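You operate a simulated robot arm through the tools that you are given. There is no shell and no other tool.

You are at the controls of a simulated robot arm. One attempt, no reset.

## Task
Put the lid back on drum D3; shut the clamp rings and plug both D3 and D2.

Only the result counts: the job must be done as asked and must still hold three seconds after the hand-in. Knocking over, shifting, dropping, spilling or breaking anything else fails it. Lids that push on must go on centred and level and be pressed home; caps that screw on are set level and turned clockwise until they are tight.

## Robot
A 6-joint arm with a two-finger gripper, fixed in place. Base frame: the origin is at the foot of the arm, x ahead of it, y to its left, z up; the work surface is at about z = 420. Lengths are in mm, angles in rad, forces in N, time in s.
Its first joint turns from -2.897 to 2.897 rad. Payload 2.45 kg.
The tool frame sits at the grasp point between the pads (the TCP): z along the fingers, y along the line on which they close. The tips reach 20 mm beyond it. The gripper opens to 140 mm. The gripper's body begins 168 mm behind the TCP.
Orientation is told as [roll, pitch, yaw] about the base's x, y, z axes, in that order, counted from this pose: with the fingers straight down and closing along the base's y, the tool's x points along the base's -x, its y along +y and its z along -z.

## Interface
- The arm moves only by the tool play_rows. Its argument "moves" is a list of rows, each an object (a shift or turn left out is 0, a gripper value left out holds the last) with "slide": the shift along the base's x, y, z in m, a list of three; "angular": the turn, a rotation vector about the base's x, y, z in rad, a list of three; "grip": the gripper command, from -1 (fully open) to 1 (shut), values between in proportion. In form: [{"slide": [x, y, z], "angular": [ax, ay, az], "grip": grip}, ...]. A call has 1 to 20 rows; each row shifts and turns the commanded pose from where the row before left it. A row lasts 0.2 s, in which the tool goes at most 50 mm and 0.15 rad; a call with a longer step from one row to the next is refused whole, and so is a gripper value outside its range. Where a pose cannot be reached the arm comes as near as it can. A force on the tool above 90 N (or 10 N above the force at the start of the call, whichever is more), or a blocked arm, ends the call early, and 0.2 s more pass. The fingers move at their own pace (about 45 mm/s each) and stop on an object; they squeeze with about 26 N. The grip force told is the motor's: it shows also when the fingers shut on nothing. Time passes only in rows, and 0.2 s behind the last, so rows that do not move let the fingers close. The reply holds the time, the measured pose of the TCP, the force on the tool along the base axes, the opening and the grip force, in the units named above and with some noise, with the torque about the TCP (base axes, N m) and any sound that the robot's microphone picked up, and new pictures: "pictures" is both (left out), scene, wrist or none.
- Cameras (640 x 400 px; columns grow to the right, rows downward): "scene" is fixed at [45, 505.4, 1240.2]; the picture's right is [-0.16, -0.99, 0.00], its down [-0.53, 0.08, -0.84] and it looks along [0.83, -0.13, -0.54] (base axes); focal length 323 px, centre (320, 200). "wrist" rides on the gripper at [78, 11, -209] in the tool frame; the picture's right is [-0.14, 0.99, 0.00], its down [-0.92, -0.13, -0.37] and it looks along [-0.37, -0.05, 0.93] (tool axes); focal length 280 px, centre (320, 200). There is no depth. A picture from a camera that has moved, and an enlarged one, comes with that camera's place and axes in the base frame and with its lens. The place of the scene camera against the robot may be out by one fixed shift of up to 12 mm in any direction.
- enlarge(camera, box): a new picture of the part [left, top, right, bottom] of that camera's present view, enlarged. It takes no simulated time.
- finish_job(): hands the job in; it is judged then, once.

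Places have to be worked out from the pictures, the camera data and where the tool is seen. Open the gripper and draw the arm clear of the work before you hand the job in, unless the task says otherwise.

The tools are called after "Request:" as name(argument=value, ...) on one line, values as JSON. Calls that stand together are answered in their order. play_rows: Moves the arm, as the interface text tells. Its arguments: {"type":"object","properties":{"moves":{"type":"array","items":{"type":"object","properties":{"slide":{"type":"array","items":{"type":"number"}},"angular":{"type":"array","items":{"type":"number"}},"grip":{"type":"number"}}}},"pictures":{"type":"string","enum":["both","scene","wrist","none"]}},"required":["moves"]} The other tools are called the same way: enlarge (camera, box) takes an enlarged picture of a part of a camera's view; finish_job () hands the job in.

At the start:

```text
time_s: 0.0
ee_pos: [404.0, 585.0, 1048.2]
orientation: [0.001, -0.001, 0.003]
ft_force: [0.2, -0.2, 0.5]
torque: [0.0, -0.03, -0.02]
finger_gap: 140.1
gripper_force: 0.1
```

scene: 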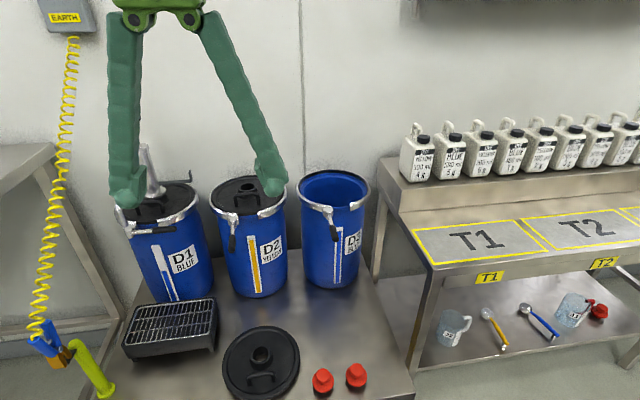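
wrist: 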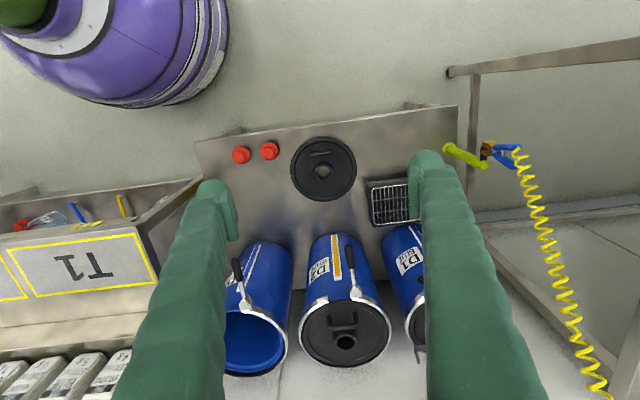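

I start by looking closely at the drums, the lid and the plugs before any motion.

Request:
enlarge(camera="scene", box=[100, 150, 260, 250])

Request:
enlarge(camera="scene", box=[200, 150, 400, 275])

Request:
enlarge(camera="scene", box=[200, 290, 400, 400])

Request:
enlarge(camera="wrist", box=[200, 220, 440, 380])

Request:
enlarge(camera="wrist", box=[200, 110, 440, 230])

```text
4.00 times, centred on (180, 200) of scene
camera zoom: at [45.0, 505.4, 1240.2], right [-0.16, -0.99, 0.0], down [-0.53, 0.08, -0.84], along [0.83, -0.13, -0.54], focal length 1293 px, centre (880, 200)
```

zoom: 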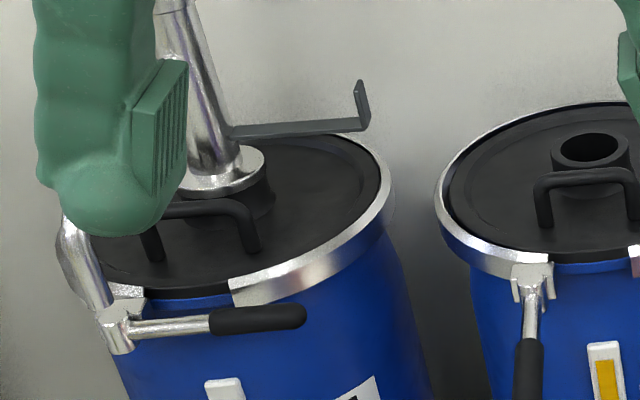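

```text
3.20 times, centred on (300, 212) of scene
camera zoom: at [45.0, 505.4, 1240.2], right [-0.16, -0.99, 0.0], down [-0.53, 0.08, -0.84], along [0.83, -0.13, -0.54], focal length 1034 px, centre (384, 160)
```

zoom: 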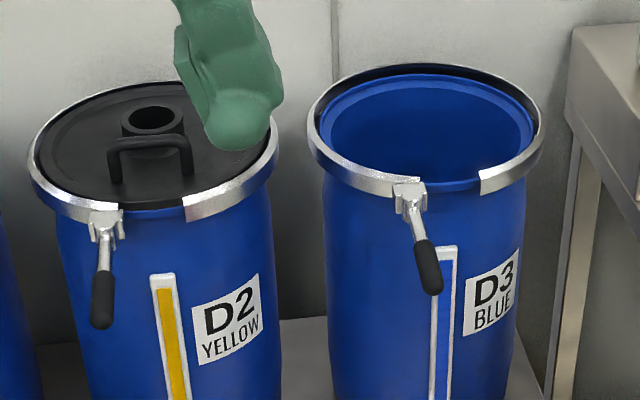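

```text
3.20 times, centred on (300, 345) of scene
camera zoom: at [45.0, 505.4, 1240.2], right [-0.16, -0.99, 0.0], down [-0.53, 0.08, -0.84], along [0.83, -0.13, -0.54], focal length 1034 px, centre (384, -264)
```

zoom: 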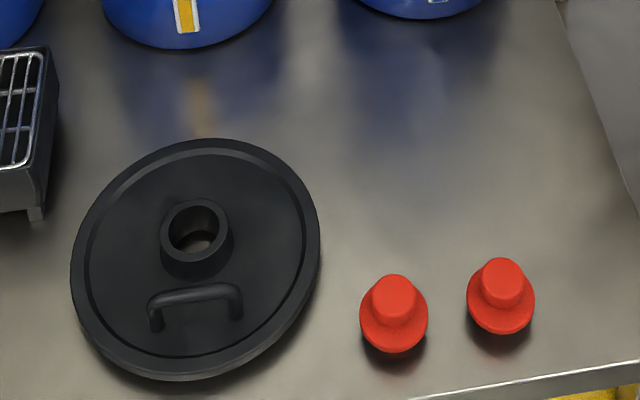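

```text
2.50 times, centred on (320, 300) of wrist
camera zoom: at [325.0, 596.1, 1256.4], right [0.14, 0.99, 0.0], down [0.92, -0.13, 0.37], along [0.37, -0.05, -0.93], focal length 701 px, centre (320, -50)
```

zoom: 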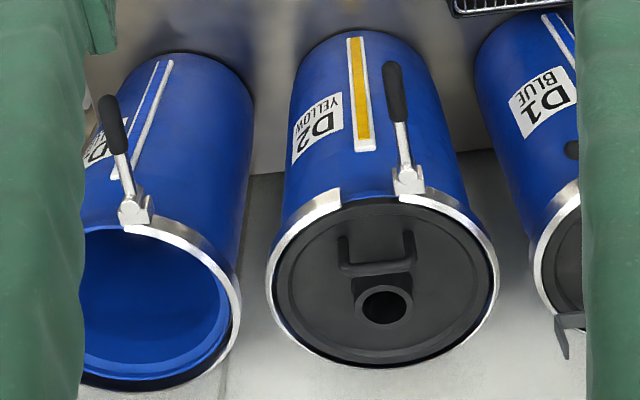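

```text
2.67 times, centred on (320, 170) of wrist
camera zoom: at [325.0, 596.1, 1256.4], right [0.14, 0.99, 0.0], down [0.92, -0.13, 0.37], along [0.37, -0.05, -0.93], focal length 748 px, centre (320, 280)
```

zoom: 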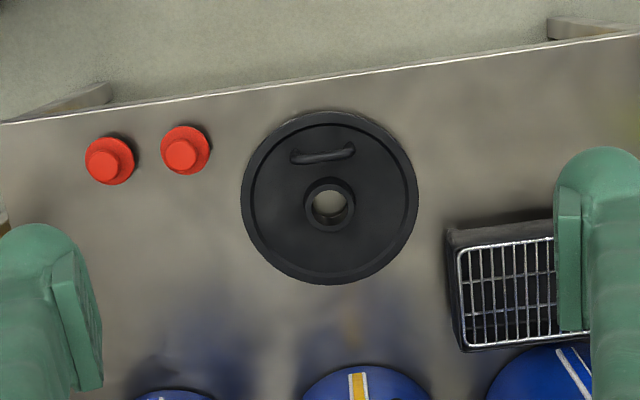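

D2's lid looks to be near (890, 580, 730), D3's mouth near (870, 350), and the loose lid near (555, 577) on the table. I move forward at height so the wrist camera can triangulate the drums.

Request:
play_rows(moves=[{"slide": [0.045, -0.015, 0]}, {"slide": [0.045, -0.015, 0]}, {"slide": [0.045, -0.015, 0]}, {"slide": [0.045, -0.015, 0]}, {"slide": [0.045, -0.015, 0]}, {"slide": [0.045, -0.015, 0]}, {"slide": [0, 0, 0]}, {"slide": [0, 0, 0]}])

```text
time_s: 1.8
ee_pos: [675.9, 494.0, 1048.0]
orientation: [0.0, -0.001, -0.001]
ft_force: [0.8, -0.7, -0.1]
torque: [-0.05, 0.01, 0.03]
finger_gap: 140.1
gripper_force: 0.0
camera wrist: at [597.5, 504.6, 1255.8], right [0.14, 0.99, 0.0], down [0.92, -0.13, 0.37], along [0.37, -0.05, -0.93], focal length 280 px, centre (320, 200)
```

scene: 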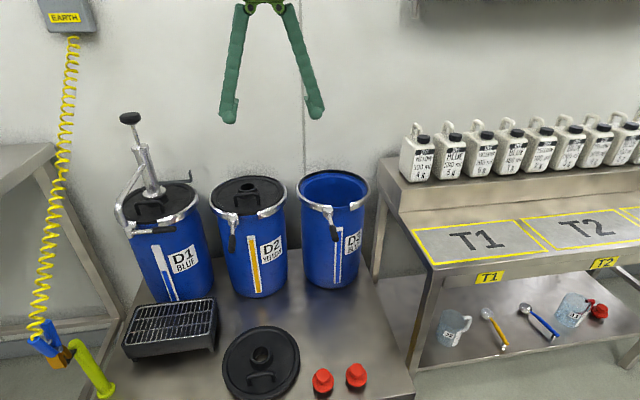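
wrist: 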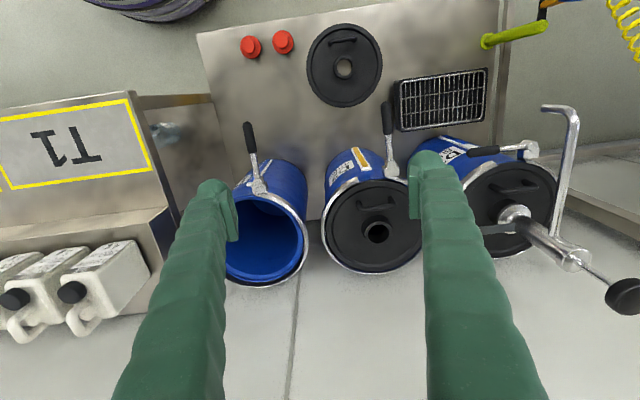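

Request:
enlarge(camera="wrist", box=[220, 110, 440, 290])

Request:
enlarge(camera="wrist", box=[220, 10, 420, 120])

Request:
enlarge(camera="scene", box=[100, 100, 230, 250])

Request:
enlarge(camera="scene", box=[205, 165, 385, 265])

```text
2.22 times, centred on (330, 200) of wrist
camera zoom: at [597.5, 504.6, 1255.8], right [0.14, 0.99, 0.0], down [0.92, -0.13, 0.37], along [0.37, -0.05, -0.93], focal length 623 px, centre (298, 200)
```

zoom: 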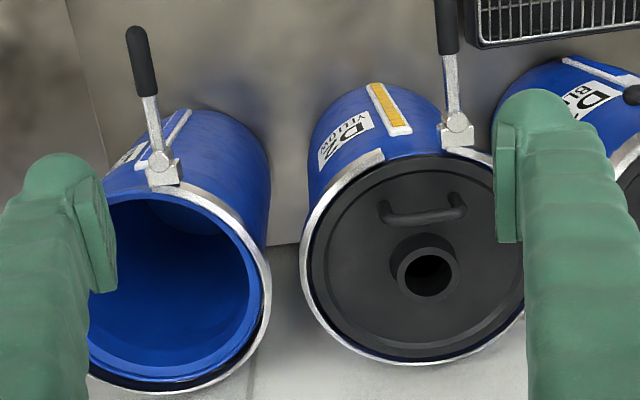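

```text
3.20 times, centred on (320, 65) of wrist
camera zoom: at [597.5, 504.6, 1255.8], right [0.14, 0.99, 0.0], down [0.92, -0.13, 0.37], along [0.37, -0.05, -0.93], focal length 897 px, centre (320, 632)
```

zoom: 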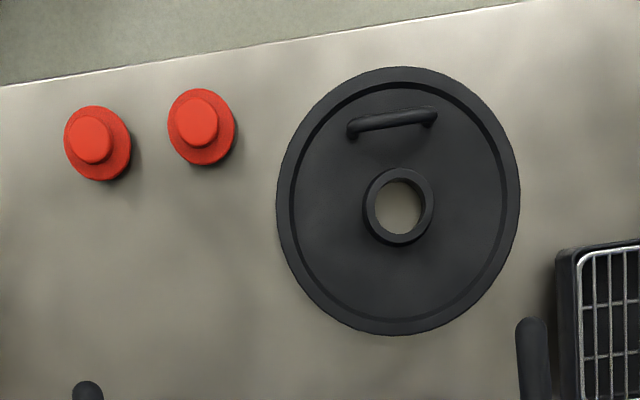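

```text
2.67 times, centred on (165, 175) of scene
camera zoom: at [45.0, 505.4, 1240.2], right [-0.16, -0.99, 0.0], down [-0.53, 0.08, -0.84], along [0.83, -0.13, -0.54], focal length 862 px, centre (733, 267)
```

zoom: 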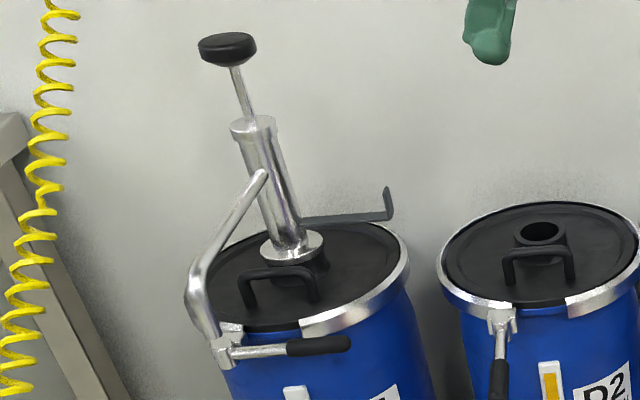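

```text
3.56 times, centred on (295, 215) of scene
camera zoom: at [45.0, 505.4, 1240.2], right [-0.16, -0.99, 0.0], down [-0.53, 0.08, -0.84], along [0.83, -0.13, -0.54], focal length 1149 px, centre (409, 147)
```

zoom: 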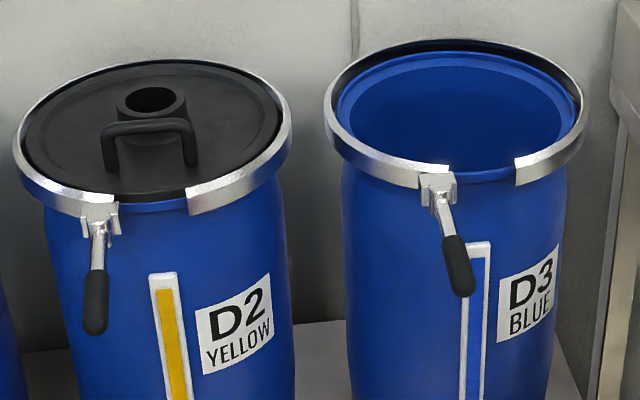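

Triangulating both wrist views gives: D2 neck top ≈ (868, 580, 778), D2 lever hinge (753, 616, 755) with its tip at (636, 612, 746), D3 hinge (750, 365, 753) with its tip at (636, 367, 745), and the loose lid's neck top at (551, 576, 460). D2 lies about 1044 mm from the base axis, so I test the reach above it at a safe height.

Request:
play_rows(moves=[{"slide": [0.032, 0.0143, -0.0163]}, {"slide": [0.032, 0.0143, -0.0163]}, {"slide": [0.032, 0.0143, -0.0163]}, {"slide": [0.032, 0.0143, -0.0163]}, {"slide": [0.032, 0.0143, -0.0163]}, {"slide": [0.032, 0.0143, -0.0163]}, {"slide": [0, 0, 0]}, {"slide": [0, 0, 0]}])

```text
time_s: 3.6
ee_pos: [868.9, 582.6, 949.0]
orientation: [0.0, 0.0, -0.002]
ft_force: [0.8, -0.7, 0.7]
torque: [0.0, -0.01, -0.03]
finger_gap: 139.9
gripper_force: 0.0
camera wrist: at [789.5, 592.6, 1157.9], right [0.14, 0.99, 0.0], down [0.92, -0.13, 0.37], along [0.37, -0.05, -0.93], focal length 280 px, centre (320, 200)
```

scene: 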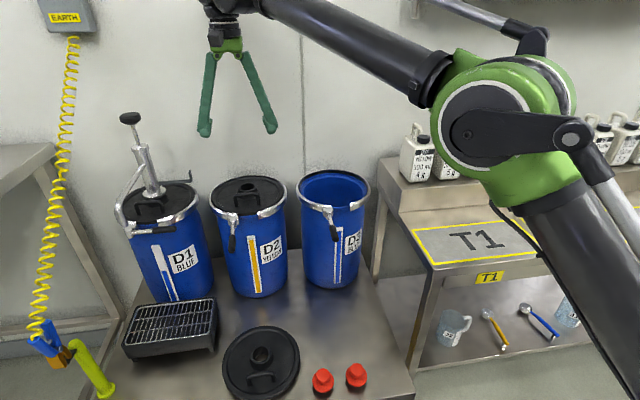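
wrist: 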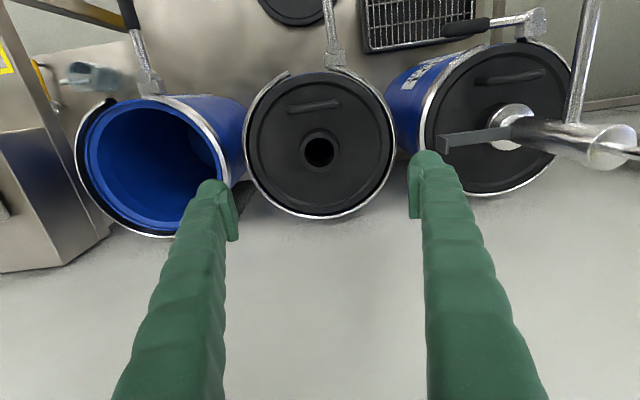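

The arm reaches above D2 with the tool vertical. I enlarge this closer view to refine the positions of the D2 neck, the levers and the D3 mouth.

Request:
enlarge(camera="wrist", box=[70, 0, 250, 240])

Request:
enlarge(camera="wrist", box=[230, 0, 410, 225])

Request:
enlarge(camera="wrist", box=[400, 0, 600, 200])

```text
1.67 times, centred on (160, 120) of wrist
camera zoom: at [789.5, 592.6, 1157.9], right [0.14, 0.99, 0.0], down [0.92, -0.13, 0.37], along [0.37, -0.05, -0.93], focal length 467 px, centre (587, 333)
```

zoom: 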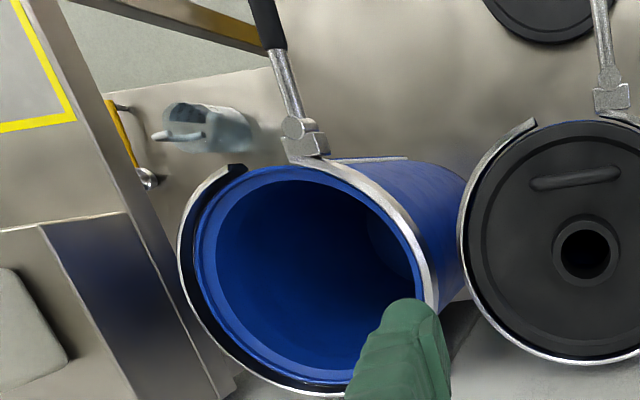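

```text
1.78 times, centred on (320, 112) of wrist
camera zoom: at [789.5, 592.6, 1157.9], right [0.14, 0.99, 0.0], down [0.92, -0.13, 0.37], along [0.37, -0.05, -0.93], focal length 498 px, centre (320, 356)
```

zoom: 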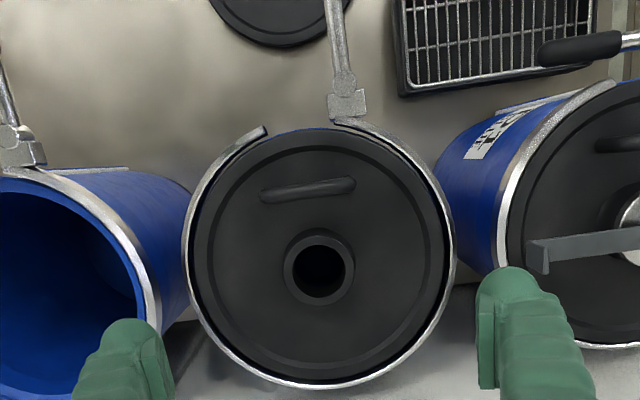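

```text
2.00 times, centred on (500, 100) of wrist
camera zoom: at [789.5, 592.6, 1157.9], right [0.14, 0.99, 0.0], down [0.92, -0.13, 0.37], along [0.37, -0.05, -0.93], focal length 561 px, centre (-40, 400)
```

zoom: 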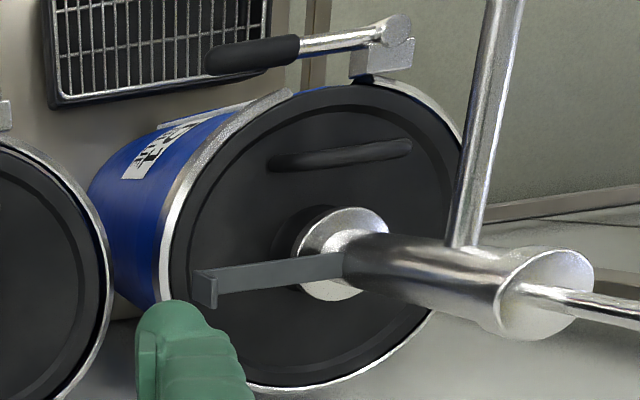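

D2's neck is confirmed at about (868.5, 580). I take the same view over D3 to fix its centre.

Request:
play_rows(moves=[{"slide": [0, -0.042, 0]}, {"slide": [0, -0.042, 0]}, {"slide": [0, -0.042, 0]}, {"slide": [0, -0.042, 0]}, {"slide": [0, -0.042, 0]}, {"slide": [0, -0.042, 0]}, {"slide": [0, 0, 0]}, {"slide": [0, 0, 0]}])

Request:
enlarge(camera="wrist", box=[230, 0, 410, 225])

```text
time_s: 5.4
ee_pos: [865.6, 327.2, 952.1]
orientation: [0.0, 0.0, 0.0]
ft_force: [-0.6, 0.9, -0.5]
torque: [0.0, 0.03, -0.01]
finger_gap: 140.0
gripper_force: 0.0
camera wrist: at [787.7, 338.8, 1159.6], right [0.14, 0.99, 0.0], down [0.92, -0.13, 0.37], along [0.37, -0.05, -0.93], focal length 280 px, centre (320, 200)
```

scene: 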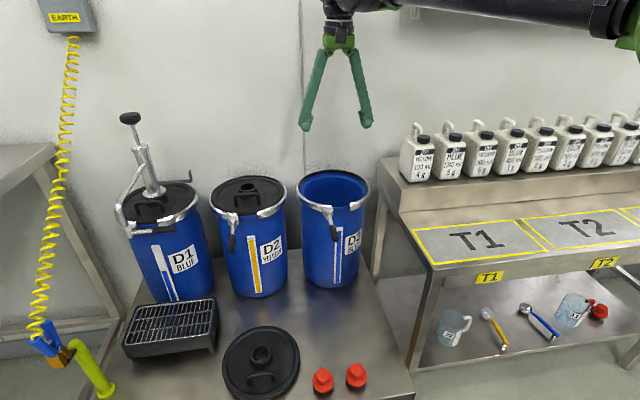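
wrist: 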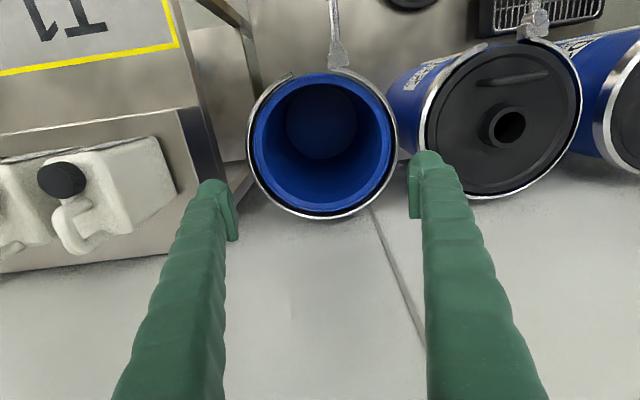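

```text
1.78 times, centred on (320, 112) of wrist
camera zoom: at [787.7, 338.8, 1159.6], right [0.14, 0.99, 0.0], down [0.92, -0.13, 0.37], along [0.37, -0.05, -0.93], focal length 498 px, centre (320, 356)
```

zoom: 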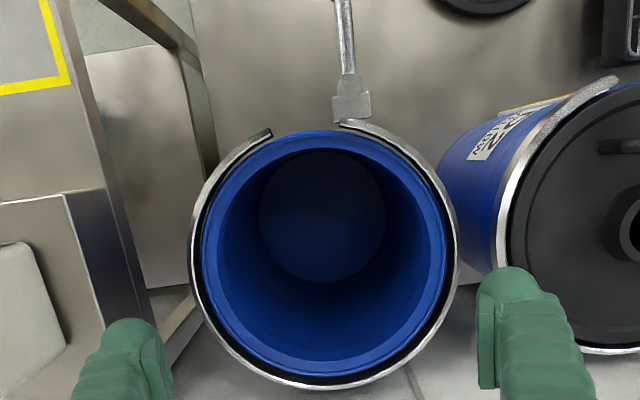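

D3's centre works out to about (869.5, 331), the drums being spaced about 250 mm in y. I go above the loose lid, to hold it by its central neck (closing along y), and look before closing.

Request:
play_rows(moves=[{"slide": [-0.035, 0.0277, 0]}, {"slide": [-0.035, 0.0277, 0]}, {"slide": [-0.035, 0.0277, 0]}, {"slide": [-0.035, 0.0277, 0]}, {"slide": [-0.035, 0.0277, 0]}, {"slide": [-0.035, 0.0277, 0]}, {"slide": [-0.035, 0.0277, 0]}, {"slide": [-0.035, 0.0277, 0]}, {"slide": [-0.035, 0.0277, 0]}, {"slide": [0, 0, -0.049]}, {"slide": [0, 0, -0.049]}, {"slide": [0, 0, -0.049]}, {"slide": [0, 0, -0.049]}, {"slide": [0, 0, -0.049]}, {"slide": [0, 0, -0.049]}, {"slide": [0, 0, -0.049]}, {"slide": [0, 0, 0]}, {"slide": [0, 0, 0]}])

Request:
enlarge(camera="wrist", box=[200, 0, 440, 200])

Request:
enlarge(camera="scene", box=[200, 280, 400, 400])

```text
time_s: 9.2
ee_pos: [549.7, 574.9, 608.2]
orientation: [0.001, -0.001, 0.001]
ft_force: [-0.4, 0.8, -0.1]
torque: [0.01, 0.03, -0.04]
finger_gap: 139.8
gripper_force: 0.0
camera wrist: at [472.2, 586.5, 815.9], right [0.14, 0.99, 0.0], down [0.92, -0.13, 0.37], along [0.37, -0.05, -0.93], focal length 280 px, centre (320, 200)
```

scene: 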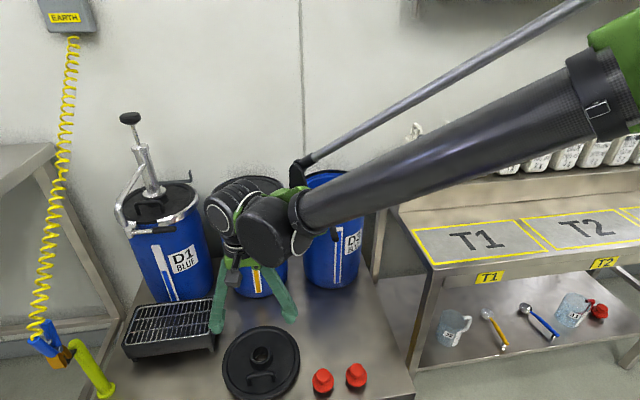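
wrist: 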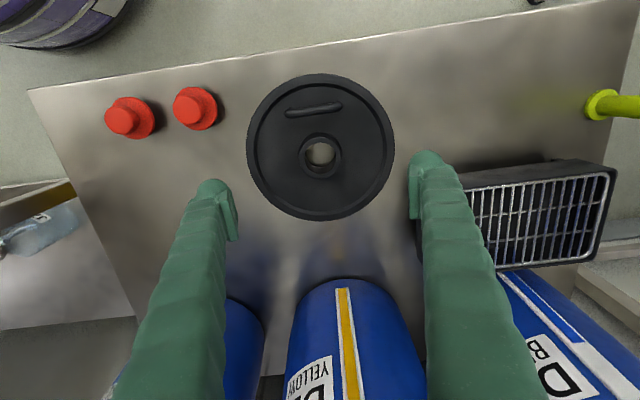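

```text
2.00 times, centred on (320, 100) of wrist
camera zoom: at [472.2, 586.5, 815.9], right [0.14, 0.99, 0.0], down [0.92, -0.13, 0.37], along [0.37, -0.05, -0.93], focal length 561 px, centre (320, 400)
```

zoom: 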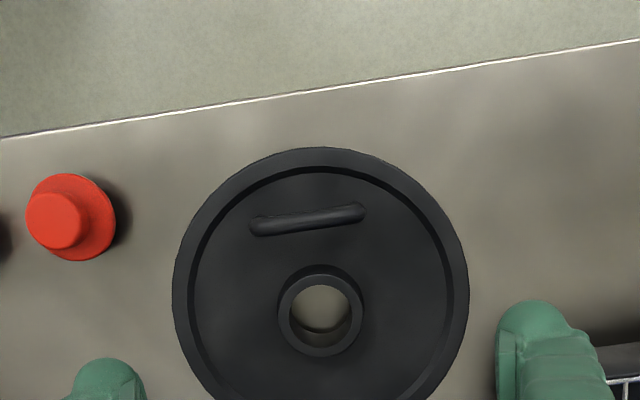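

```text
3.20 times, centred on (300, 340) of scene
camera zoom: at [45.0, 505.4, 1240.2], right [-0.16, -0.99, 0.0], down [-0.53, 0.08, -0.84], along [0.83, -0.13, -0.54], focal length 1034 px, centre (384, -248)
```

zoom: 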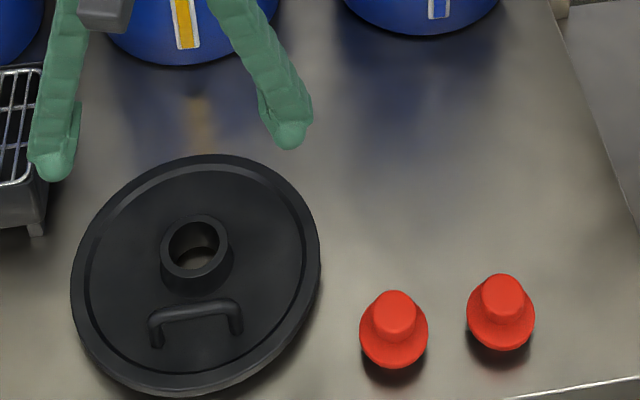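

The neck sits at (552, 575.5), which agrees with the earlier estimate, outer diameter about 55 mm. I narrow the fingers to about 90 mm and come down over it.

Request:
play_rows(moves=[{"slide": [0.002, 0.0005, -0.03], "grip": -0.3}, {"slide": [0, 0, -0.036]}, {"slide": [0, 0, -0.036]}, {"slide": [0, 0, -0.026]}, {"slide": [0, 0, -0.01]}, {"slide": [0, 0, 0]}, {"slide": [0, 0, 0]}])

Request:
enlarge(camera="scene", box=[200, 300, 340, 400])

Request:
enlarge(camera="wrist", box=[200, 50, 440, 200])

```text
time_s: 10.8
ee_pos: [552.7, 577.4, 467.7]
orientation: [0.0, 0.0, 0.002]
ft_force: [0.4, 0.1, -1.1]
torque: [-0.02, -0.02, -0.01]
finger_gap: 91.1
gripper_force: 0.0
camera wrist: at [473.6, 589.2, 676.6], right [0.14, 0.99, 0.0], down [0.92, -0.13, 0.37], along [0.37, -0.05, -0.93], focal length 280 px, centre (320, 200)
```

scene: 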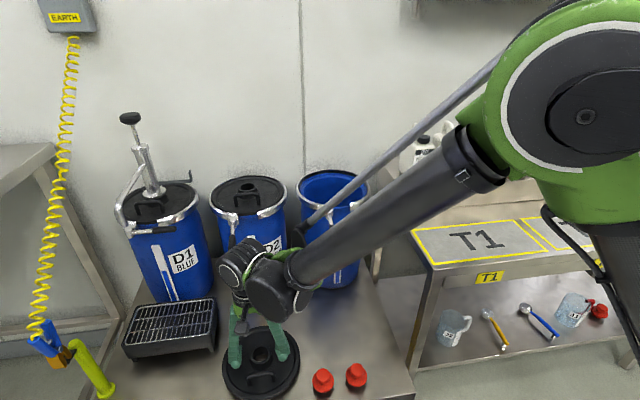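
wrist: 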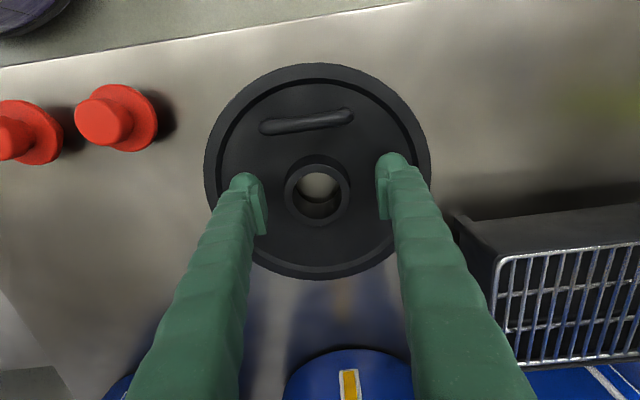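

```text
4.00 times, centred on (270, 350) of scene
camera zoom: at [45.0, 505.4, 1240.2], right [-0.16, -0.99, 0.0], down [-0.53, 0.08, -0.84], along [0.83, -0.13, -0.54], focal length 1293 px, centre (520, -400)
```

zoom: 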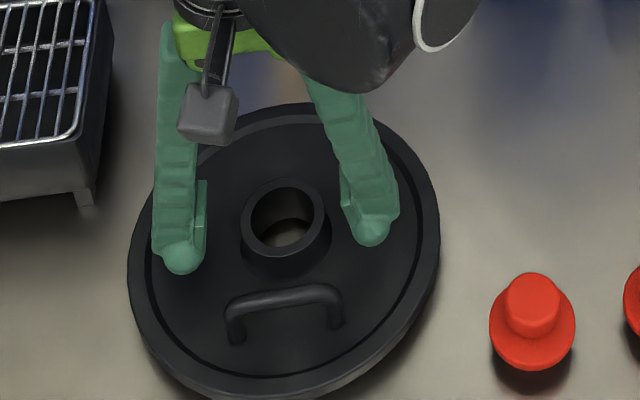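

```text
2.67 times, centred on (320, 125) of wrist
camera zoom: at [473.6, 589.2, 676.6], right [0.14, 0.99, 0.0], down [0.92, -0.13, 0.37], along [0.37, -0.05, -0.93], focal length 748 px, centre (320, 400)
```

zoom: 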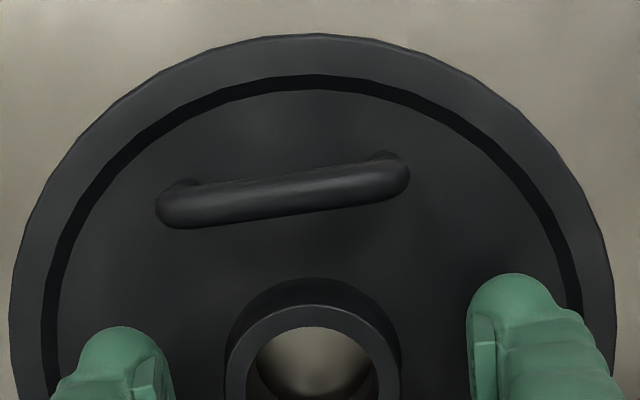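

The fingers straddle the neck evenly. I lower the last ~9 mm and close on it.

Request:
play_rows(moves=[{"slide": [-0.0015, -0.001, -0.004]}, {"slide": [0, 0, -0.004]}, {"slide": [0, 0, 0]}, {"slide": [0, 0, 0], "grip": 0.1}, {"slide": [0, 0, 0], "grip": 0.3}, {"slide": [0, 0, 0], "grip": 1}, {"slide": [0, 0, 0]}, {"slide": [0, 0, 0]}, {"slide": [0, 0, 0]}])

Request:
enlarge(camera="scene", box=[200, 300, 340, 400])

```text
time_s: 12.8
ee_pos: [551.1, 576.8, 460.9]
orientation: [0.0, 0.0, 0.001]
ft_force: [0.8, -7.5, 16.5]
torque: [-0.22, -0.09, 0.0]
finger_gap: 54.0
gripper_force: 26.2
camera wrist: at [472.7, 588.4, 669.7], right [0.14, 0.99, 0.0], down [0.92, -0.13, 0.37], along [0.37, -0.05, -0.93], focal length 280 px, centre (320, 200)
```

scene: 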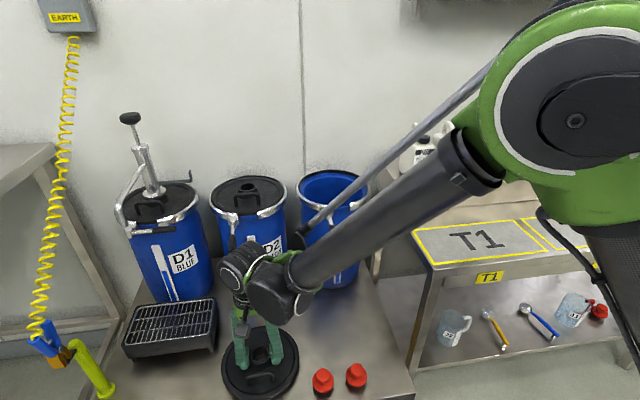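
wrist: 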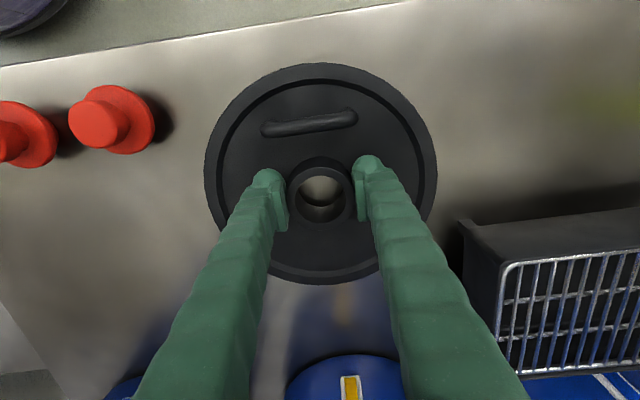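

```text
4.00 times, centred on (270, 350) of scene
camera zoom: at [45.0, 505.4, 1240.2], right [-0.16, -0.99, 0.0], down [-0.53, 0.08, -0.84], along [0.83, -0.13, -0.54], focal length 1293 px, centre (520, -400)
```

zoom: 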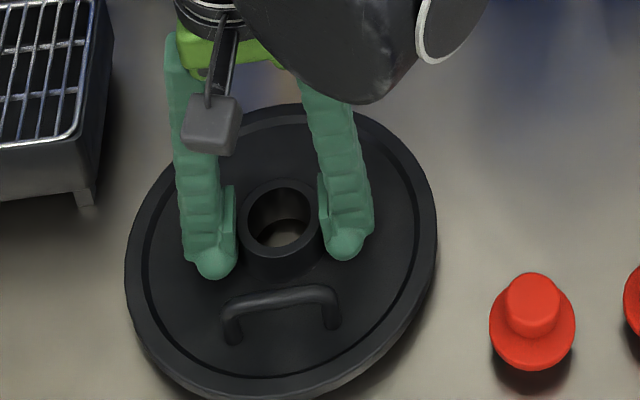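

Grip on the neck at 54 mm, with the tips touching the lid plate (16 N). I lift a little and check that the lid stays level and held.

Request:
play_rows(moves=[{"slide": [0, 0, 0.003]}, {"slide": [0, 0, 0.01]}, {"slide": [0, 0, 0.02]}, {"slide": [0, 0, 0.03]}, {"slide": [0, 0, 0.03]}, {"slide": [0, 0, 0]}, {"slide": [0, 0, 0]}])

Request:
enlarge(camera="wrist", box=[180, 50, 460, 300])

Request:
enlarge(camera="scene", box=[200, 260, 360, 400])

```text
time_s: 14.4
ee_pos: [551.4, 577.9, 555.6]
orientation: [0.001, 0.001, 0.001]
ft_force: [0.8, 0.9, -1.7]
torque: [-0.01, 0.0, 0.01]
finger_gap: 53.9
gripper_force: 25.5
camera wrist: at [472.4, 588.8, 763.3], right [0.14, 0.99, 0.0], down [0.92, -0.13, 0.37], along [0.37, -0.05, -0.93], focal length 280 px, centre (320, 200)
```

scene: 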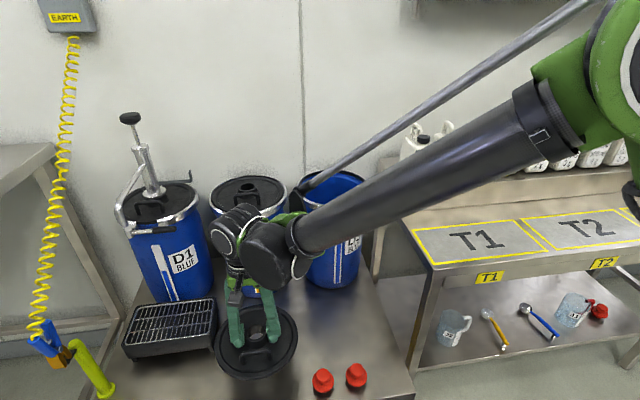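
wrist: 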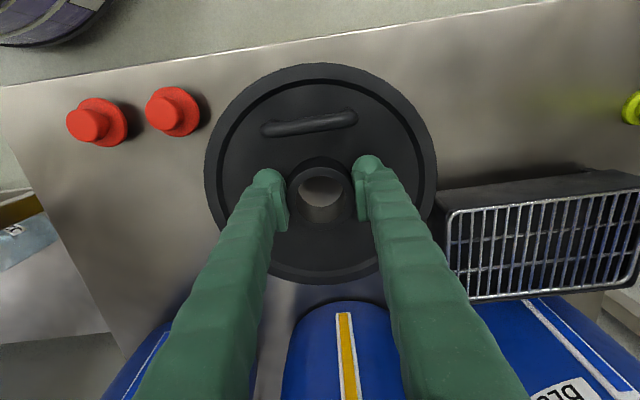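

```text
1.60 times, centred on (320, 175) of wrist
camera zoom: at [472.4, 588.8, 763.3], right [0.14, 0.99, 0.0], down [0.92, -0.13, 0.37], along [0.37, -0.05, -0.93], focal length 449 px, centre (320, 240)
```

zoom: 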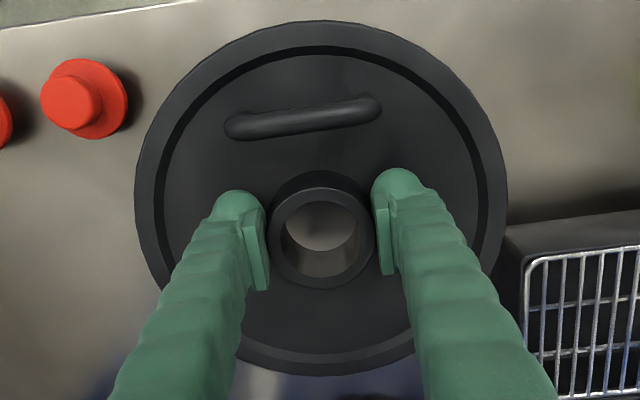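

```text
2.86 times, centred on (280, 330) of scene
camera zoom: at [45.0, 505.4, 1240.2], right [-0.16, -0.99, 0.0], down [-0.53, 0.08, -0.84], along [0.83, -0.13, -0.54], focal length 923 px, centre (434, -171)
```

zoom: 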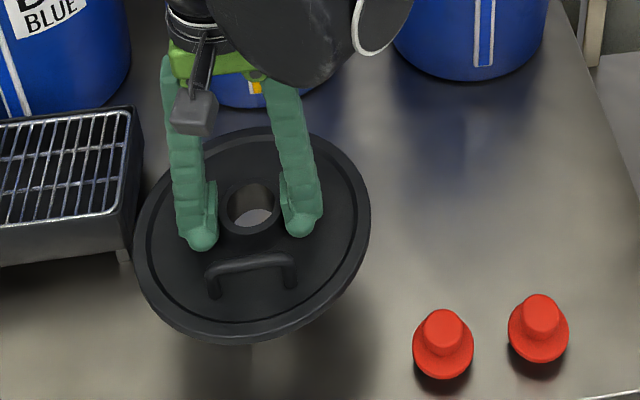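

The lid hangs level and centred on the tool. I raise it and carry it to above D3.

Request:
play_rows(moves=[{"slide": [0, 0, 0.045]}, {"slide": [0, 0, 0.049]}, {"slide": [0, 0, 0.049]}, {"slide": [0, 0, 0.049]}, {"slide": [0, 0, 0.049]}, {"slide": [0, 0, 0.049]}, {"slide": [0, 0, 0.03]}, {"slide": [0, 0, 0]}, {"slide": [0.025, -0.0194, 0]}, {"slide": [0.035, -0.0271, 0]}, {"slide": [0.035, -0.0271, 0]}, {"slide": [0.035, -0.0271, 0]}, {"slide": [0.035, -0.0271, 0]}, {"slide": [0.035, -0.0271, 0]}, {"slide": [0.035, -0.0271, 0]}, {"slide": [0.035, -0.0271, 0]}, {"slide": [0.035, -0.0271, 0]}, {"slide": [0.013, -0.0101, 0]}, {"slide": [0, 0, 0]}, {"slide": [0, 0, 0]}])

Request:
enlarge(camera="wrist", box=[160, 20, 480, 300])

Request:
enlarge(camera="scene", box=[200, 100, 420, 270])

```text
time_s: 18.6
ee_pos: [868.8, 332.3, 874.9]
orientation: [-0.001, 0.0, -0.001]
ft_force: [-1.0, 0.6, -2.2]
torque: [-0.01, -0.03, -0.01]
finger_gap: 54.2
gripper_force: 25.9
camera wrist: at [790.0, 343.2, 1082.9], right [0.14, 0.99, 0.0], down [0.92, -0.13, 0.37], along [0.36, -0.05, -0.93], focal length 280 px, centre (320, 200)
```

scene: 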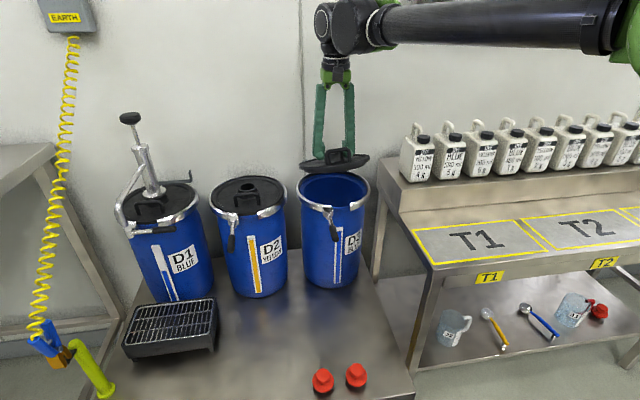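
wrist: 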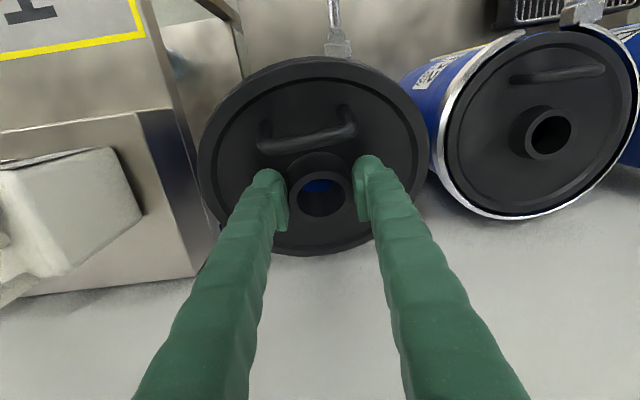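

```text
1.43 times, centred on (320, 160) of wrist
camera zoom: at [790.0, 343.2, 1082.9], right [0.14, 0.99, 0.0], down [0.92, -0.13, 0.37], along [0.36, -0.05, -0.93], focal length 401 px, centre (320, 257)
```

zoom: 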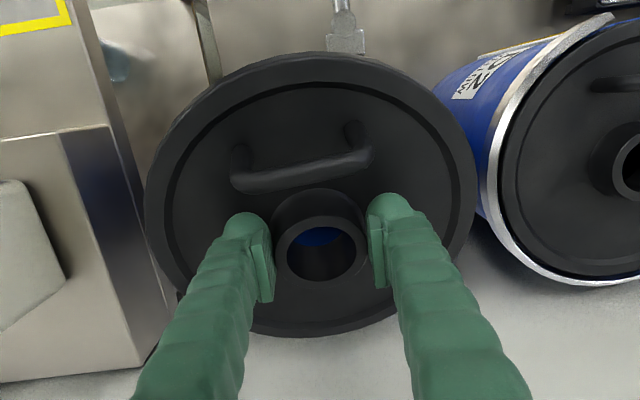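

```text
2.35 times, centred on (310, 185) of scene
camera zoom: at [45.0, 505.4, 1240.2], right [-0.16, -0.99, 0.0], down [-0.53, 0.08, -0.84], along [0.83, -0.13, -0.54], focal length 760 px, centre (344, 235)
```

zoom: 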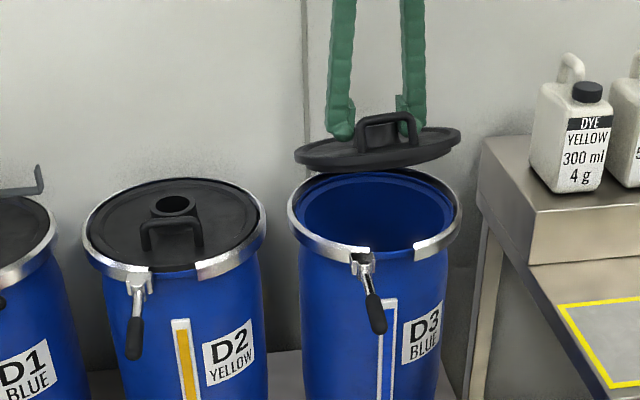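

The lid has swung in the pads: its near (handle) side is up by about 12° (0.21 rad), judged from its shape in both pictures. I tilt the tool slowly about y to level the lid again and check.

Request:
play_rows(moves=[{"slide": [0, 0, 0], "angular": [0, -0.02, 0]}, {"slide": [0, 0, 0], "angular": [0, -0.04, 0]}, {"slide": [0, 0, 0], "angular": [0, -0.05, 0]}, {"slide": [0, 0, 0], "angular": [0, -0.05, 0]}, {"slide": [0, 0, 0], "angular": [0, -0.04, 0]}, {"slide": [0, 0, 0], "angular": [0, -0.01, 0]}, {"slide": [0, 0, 0]}, {"slide": [0, 0, 0]}])

Request:
enlarge(camera="wrist", box=[160, 20, 480, 300])

Request:
enlarge(camera="scene", box=[260, 110, 400, 220])

```text
time_s: 20.4
ee_pos: [868.8, 331.5, 873.8]
orientation: [-0.001, -0.212, 0.0]
ft_force: [0.0, -0.5, -2.2]
torque: [-0.01, 0.01, -0.01]
finger_gap: 54.0
gripper_force: 26.1
camera wrist: at [748.1, 342.7, 1061.4], right [0.13, 0.99, 0.03], down [0.82, -0.13, 0.55], along [0.55, -0.05, -0.83], focal length 280 px, centre (320, 200)
```

scene: 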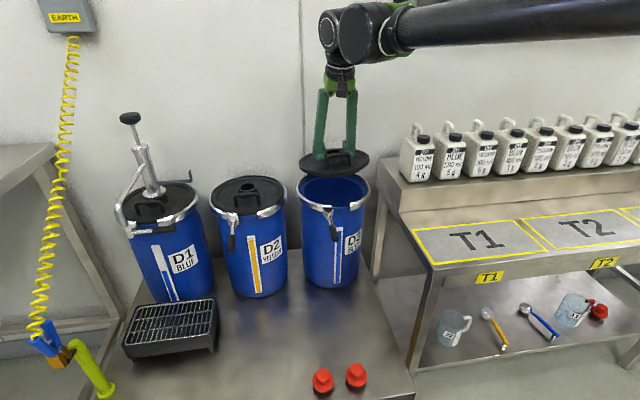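
wrist: 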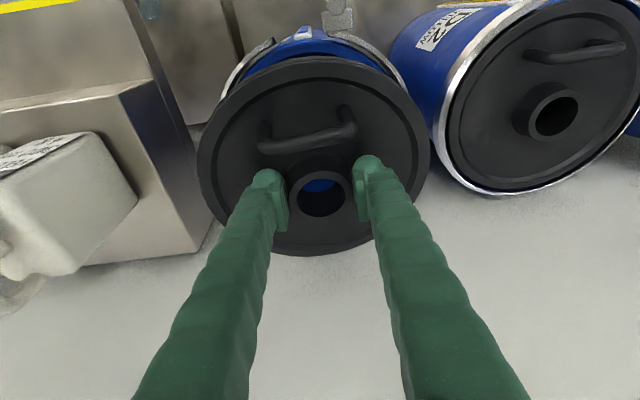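

```text
1.43 times, centred on (320, 160) of wrist
camera zoom: at [748.1, 342.7, 1061.4], right [0.13, 0.99, 0.03], down [0.82, -0.13, 0.55], along [0.55, -0.05, -0.83], focal length 401 px, centre (320, 257)
```

zoom: 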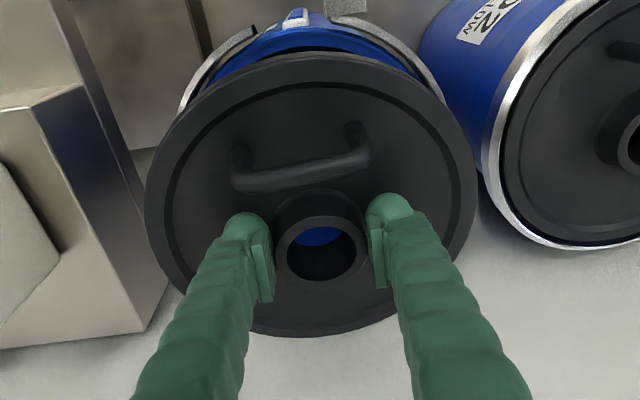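

```text
3.64 times, centred on (330, 165) of scene
camera zoom: at [45.0, 505.4, 1240.2], right [-0.16, -0.99, 0.0], down [-0.53, 0.08, -0.84], along [0.83, -0.13, -0.54], focal length 1175 px, centre (284, 327)
```

zoom: 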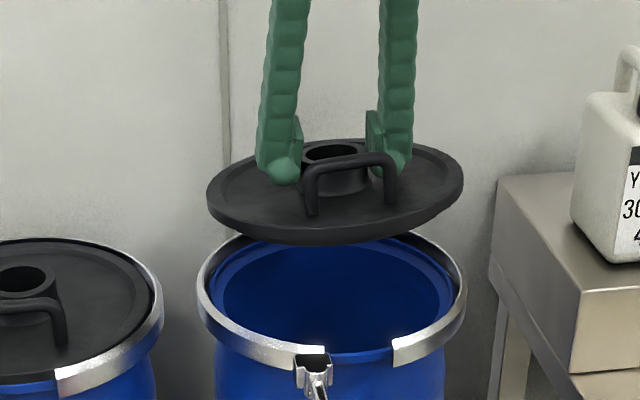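

The lid still looks a few degrees near-side-up (both views suggest a total of ~0.27 rad), so I add 0.06 rad and recheck.

Request:
play_rows(moves=[{"slide": [0, 0, 0], "angular": [0, -0.02, 0]}, {"slide": [0, 0, 0], "angular": [0, -0.03, 0]}, {"slide": [0, 0, 0], "angular": [0, -0.01, 0]}, {"slide": [0, 0, 0]}, {"slide": [0, 0, 0]}])

Request:
enlarge(camera="scene", box=[290, 130, 380, 200])

Request:
enlarge(camera="scene", box=[205, 165, 295, 235])

```text
time_s: 21.6
ee_pos: [868.6, 331.4, 873.8]
orientation: [0.0, -0.27, 0.001]
ft_force: [0.3, 0.7, -2.1]
torque: [0.01, -0.01, 0.02]
finger_gap: 54.4
gripper_force: 25.9
camera wrist: at [737.6, 342.5, 1054.0], right [0.13, 0.99, 0.04], down [0.79, -0.13, 0.6], along [0.6, -0.05, -0.8], focal length 280 px, centre (320, 200)
```

scene: 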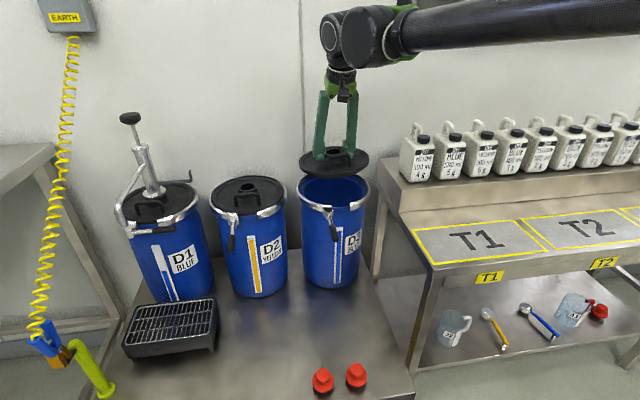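
wrist: 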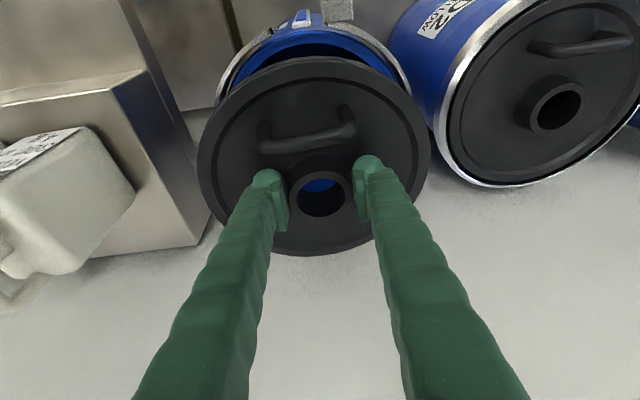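

```text
5.71 times, centred on (335, 165) of scene
camera zoom: at [45.0, 505.4, 1240.2], right [-0.16, -0.99, 0.0], down [-0.53, 0.08, -0.84], along [0.83, -0.13, -0.54], focal length 1847 px, centre (234, 400)
```

zoom: 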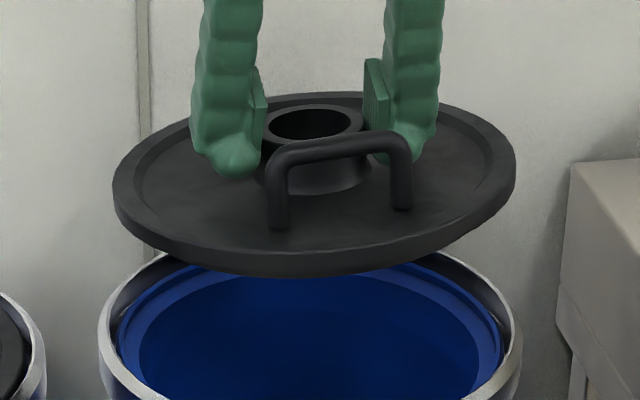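

```text
5.71 times, centred on (250, 200) of scene
camera zoom: at [45.0, 505.4, 1240.2], right [-0.16, -0.99, 0.0], down [-0.53, 0.08, -0.84], along [0.83, -0.13, -0.54], focal length 1847 px, centre (720, 200)
```

zoom: 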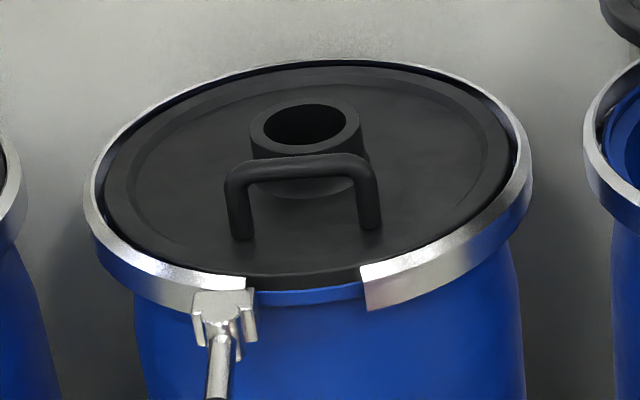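

The lid is now level within about a degree and, by my estimate, centred at about (870.6, 331.4). I lower it slowly to just above the rim and look.

Request:
play_rows(moves=[{"slide": [0, 0, -0.008]}, {"slide": [0, 0, -0.014]}, {"slide": [0, 0, -0.015]}, {"slide": [0, 0, -0.015]}, {"slide": [0, 0, -0.01]}, {"slide": [0, 0, -0.004]}, {"slide": [0, 0, 0]}, {"slide": [0, 0, 0]}])

Request:
enlarge(camera="scene", box=[290, 150, 380, 220])

Request:
enlarge(camera="wrist", box=[180, 20, 460, 280])

```text
time_s: 23.4
ee_pos: [868.0, 331.5, 808.9]
orientation: [0.0, -0.272, 0.003]
ft_force: [-0.1, -0.4, -2.8]
torque: [-0.01, 0.01, -0.03]
finger_gap: 54.3
gripper_force: 26.0
camera wrist: at [737.5, 342.4, 988.3], right [0.13, 0.99, 0.04], down [0.79, -0.13, 0.6], along [0.6, -0.05, -0.8], focal length 280 px, centre (320, 200)
```

scene: 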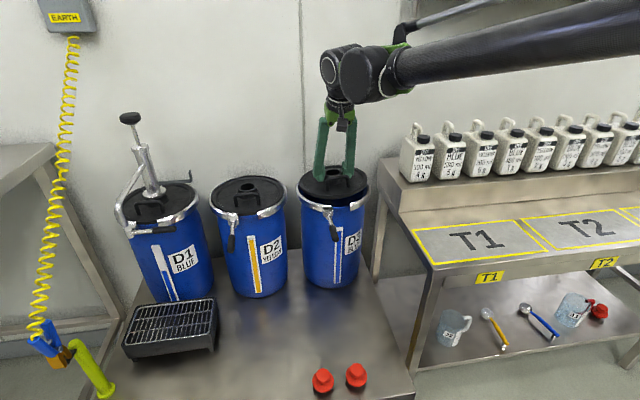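
wrist: 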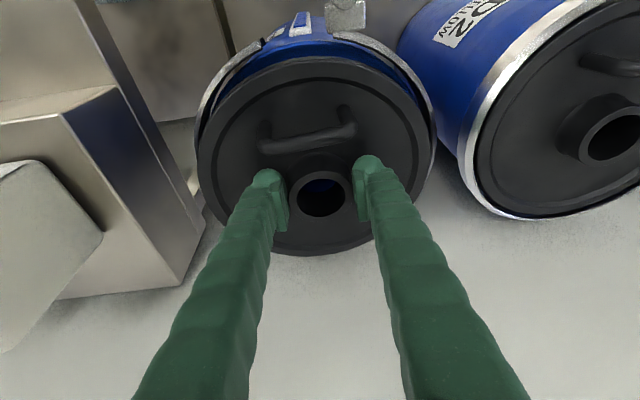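

```text
5.71 times, centred on (335, 185) of scene
camera zoom: at [45.0, 505.4, 1240.2], right [-0.16, -0.99, 0.0], down [-0.53, 0.08, -0.84], along [0.83, -0.13, -0.54], focal length 1847 px, centre (234, 286)
```

zoom: 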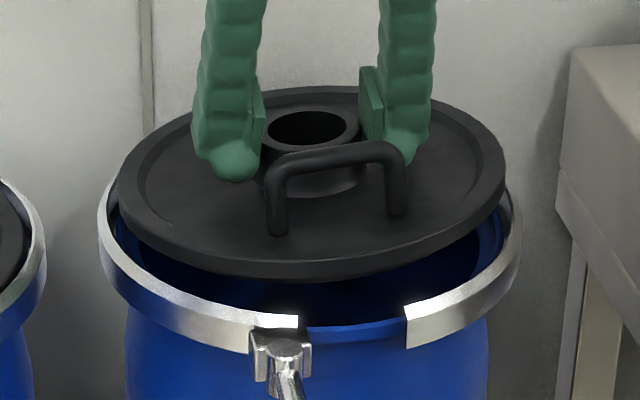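

```text
1.54 times, centred on (320, 150) of wrist
camera zoom: at [737.5, 342.4, 988.3], right [0.13, 0.99, 0.04], down [0.79, -0.13, 0.6], along [0.6, -0.05, -0.8], focal length 431 px, centre (320, 277)
```

zoom: 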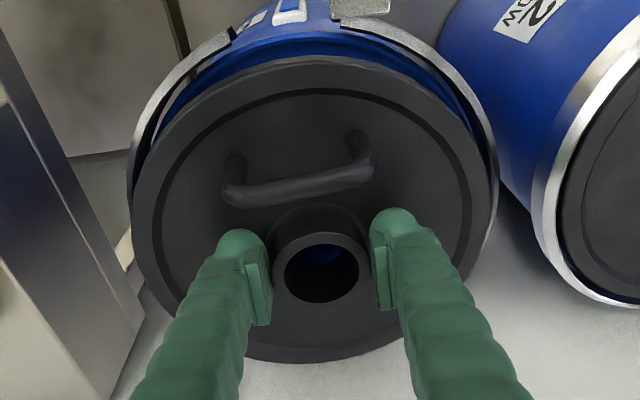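

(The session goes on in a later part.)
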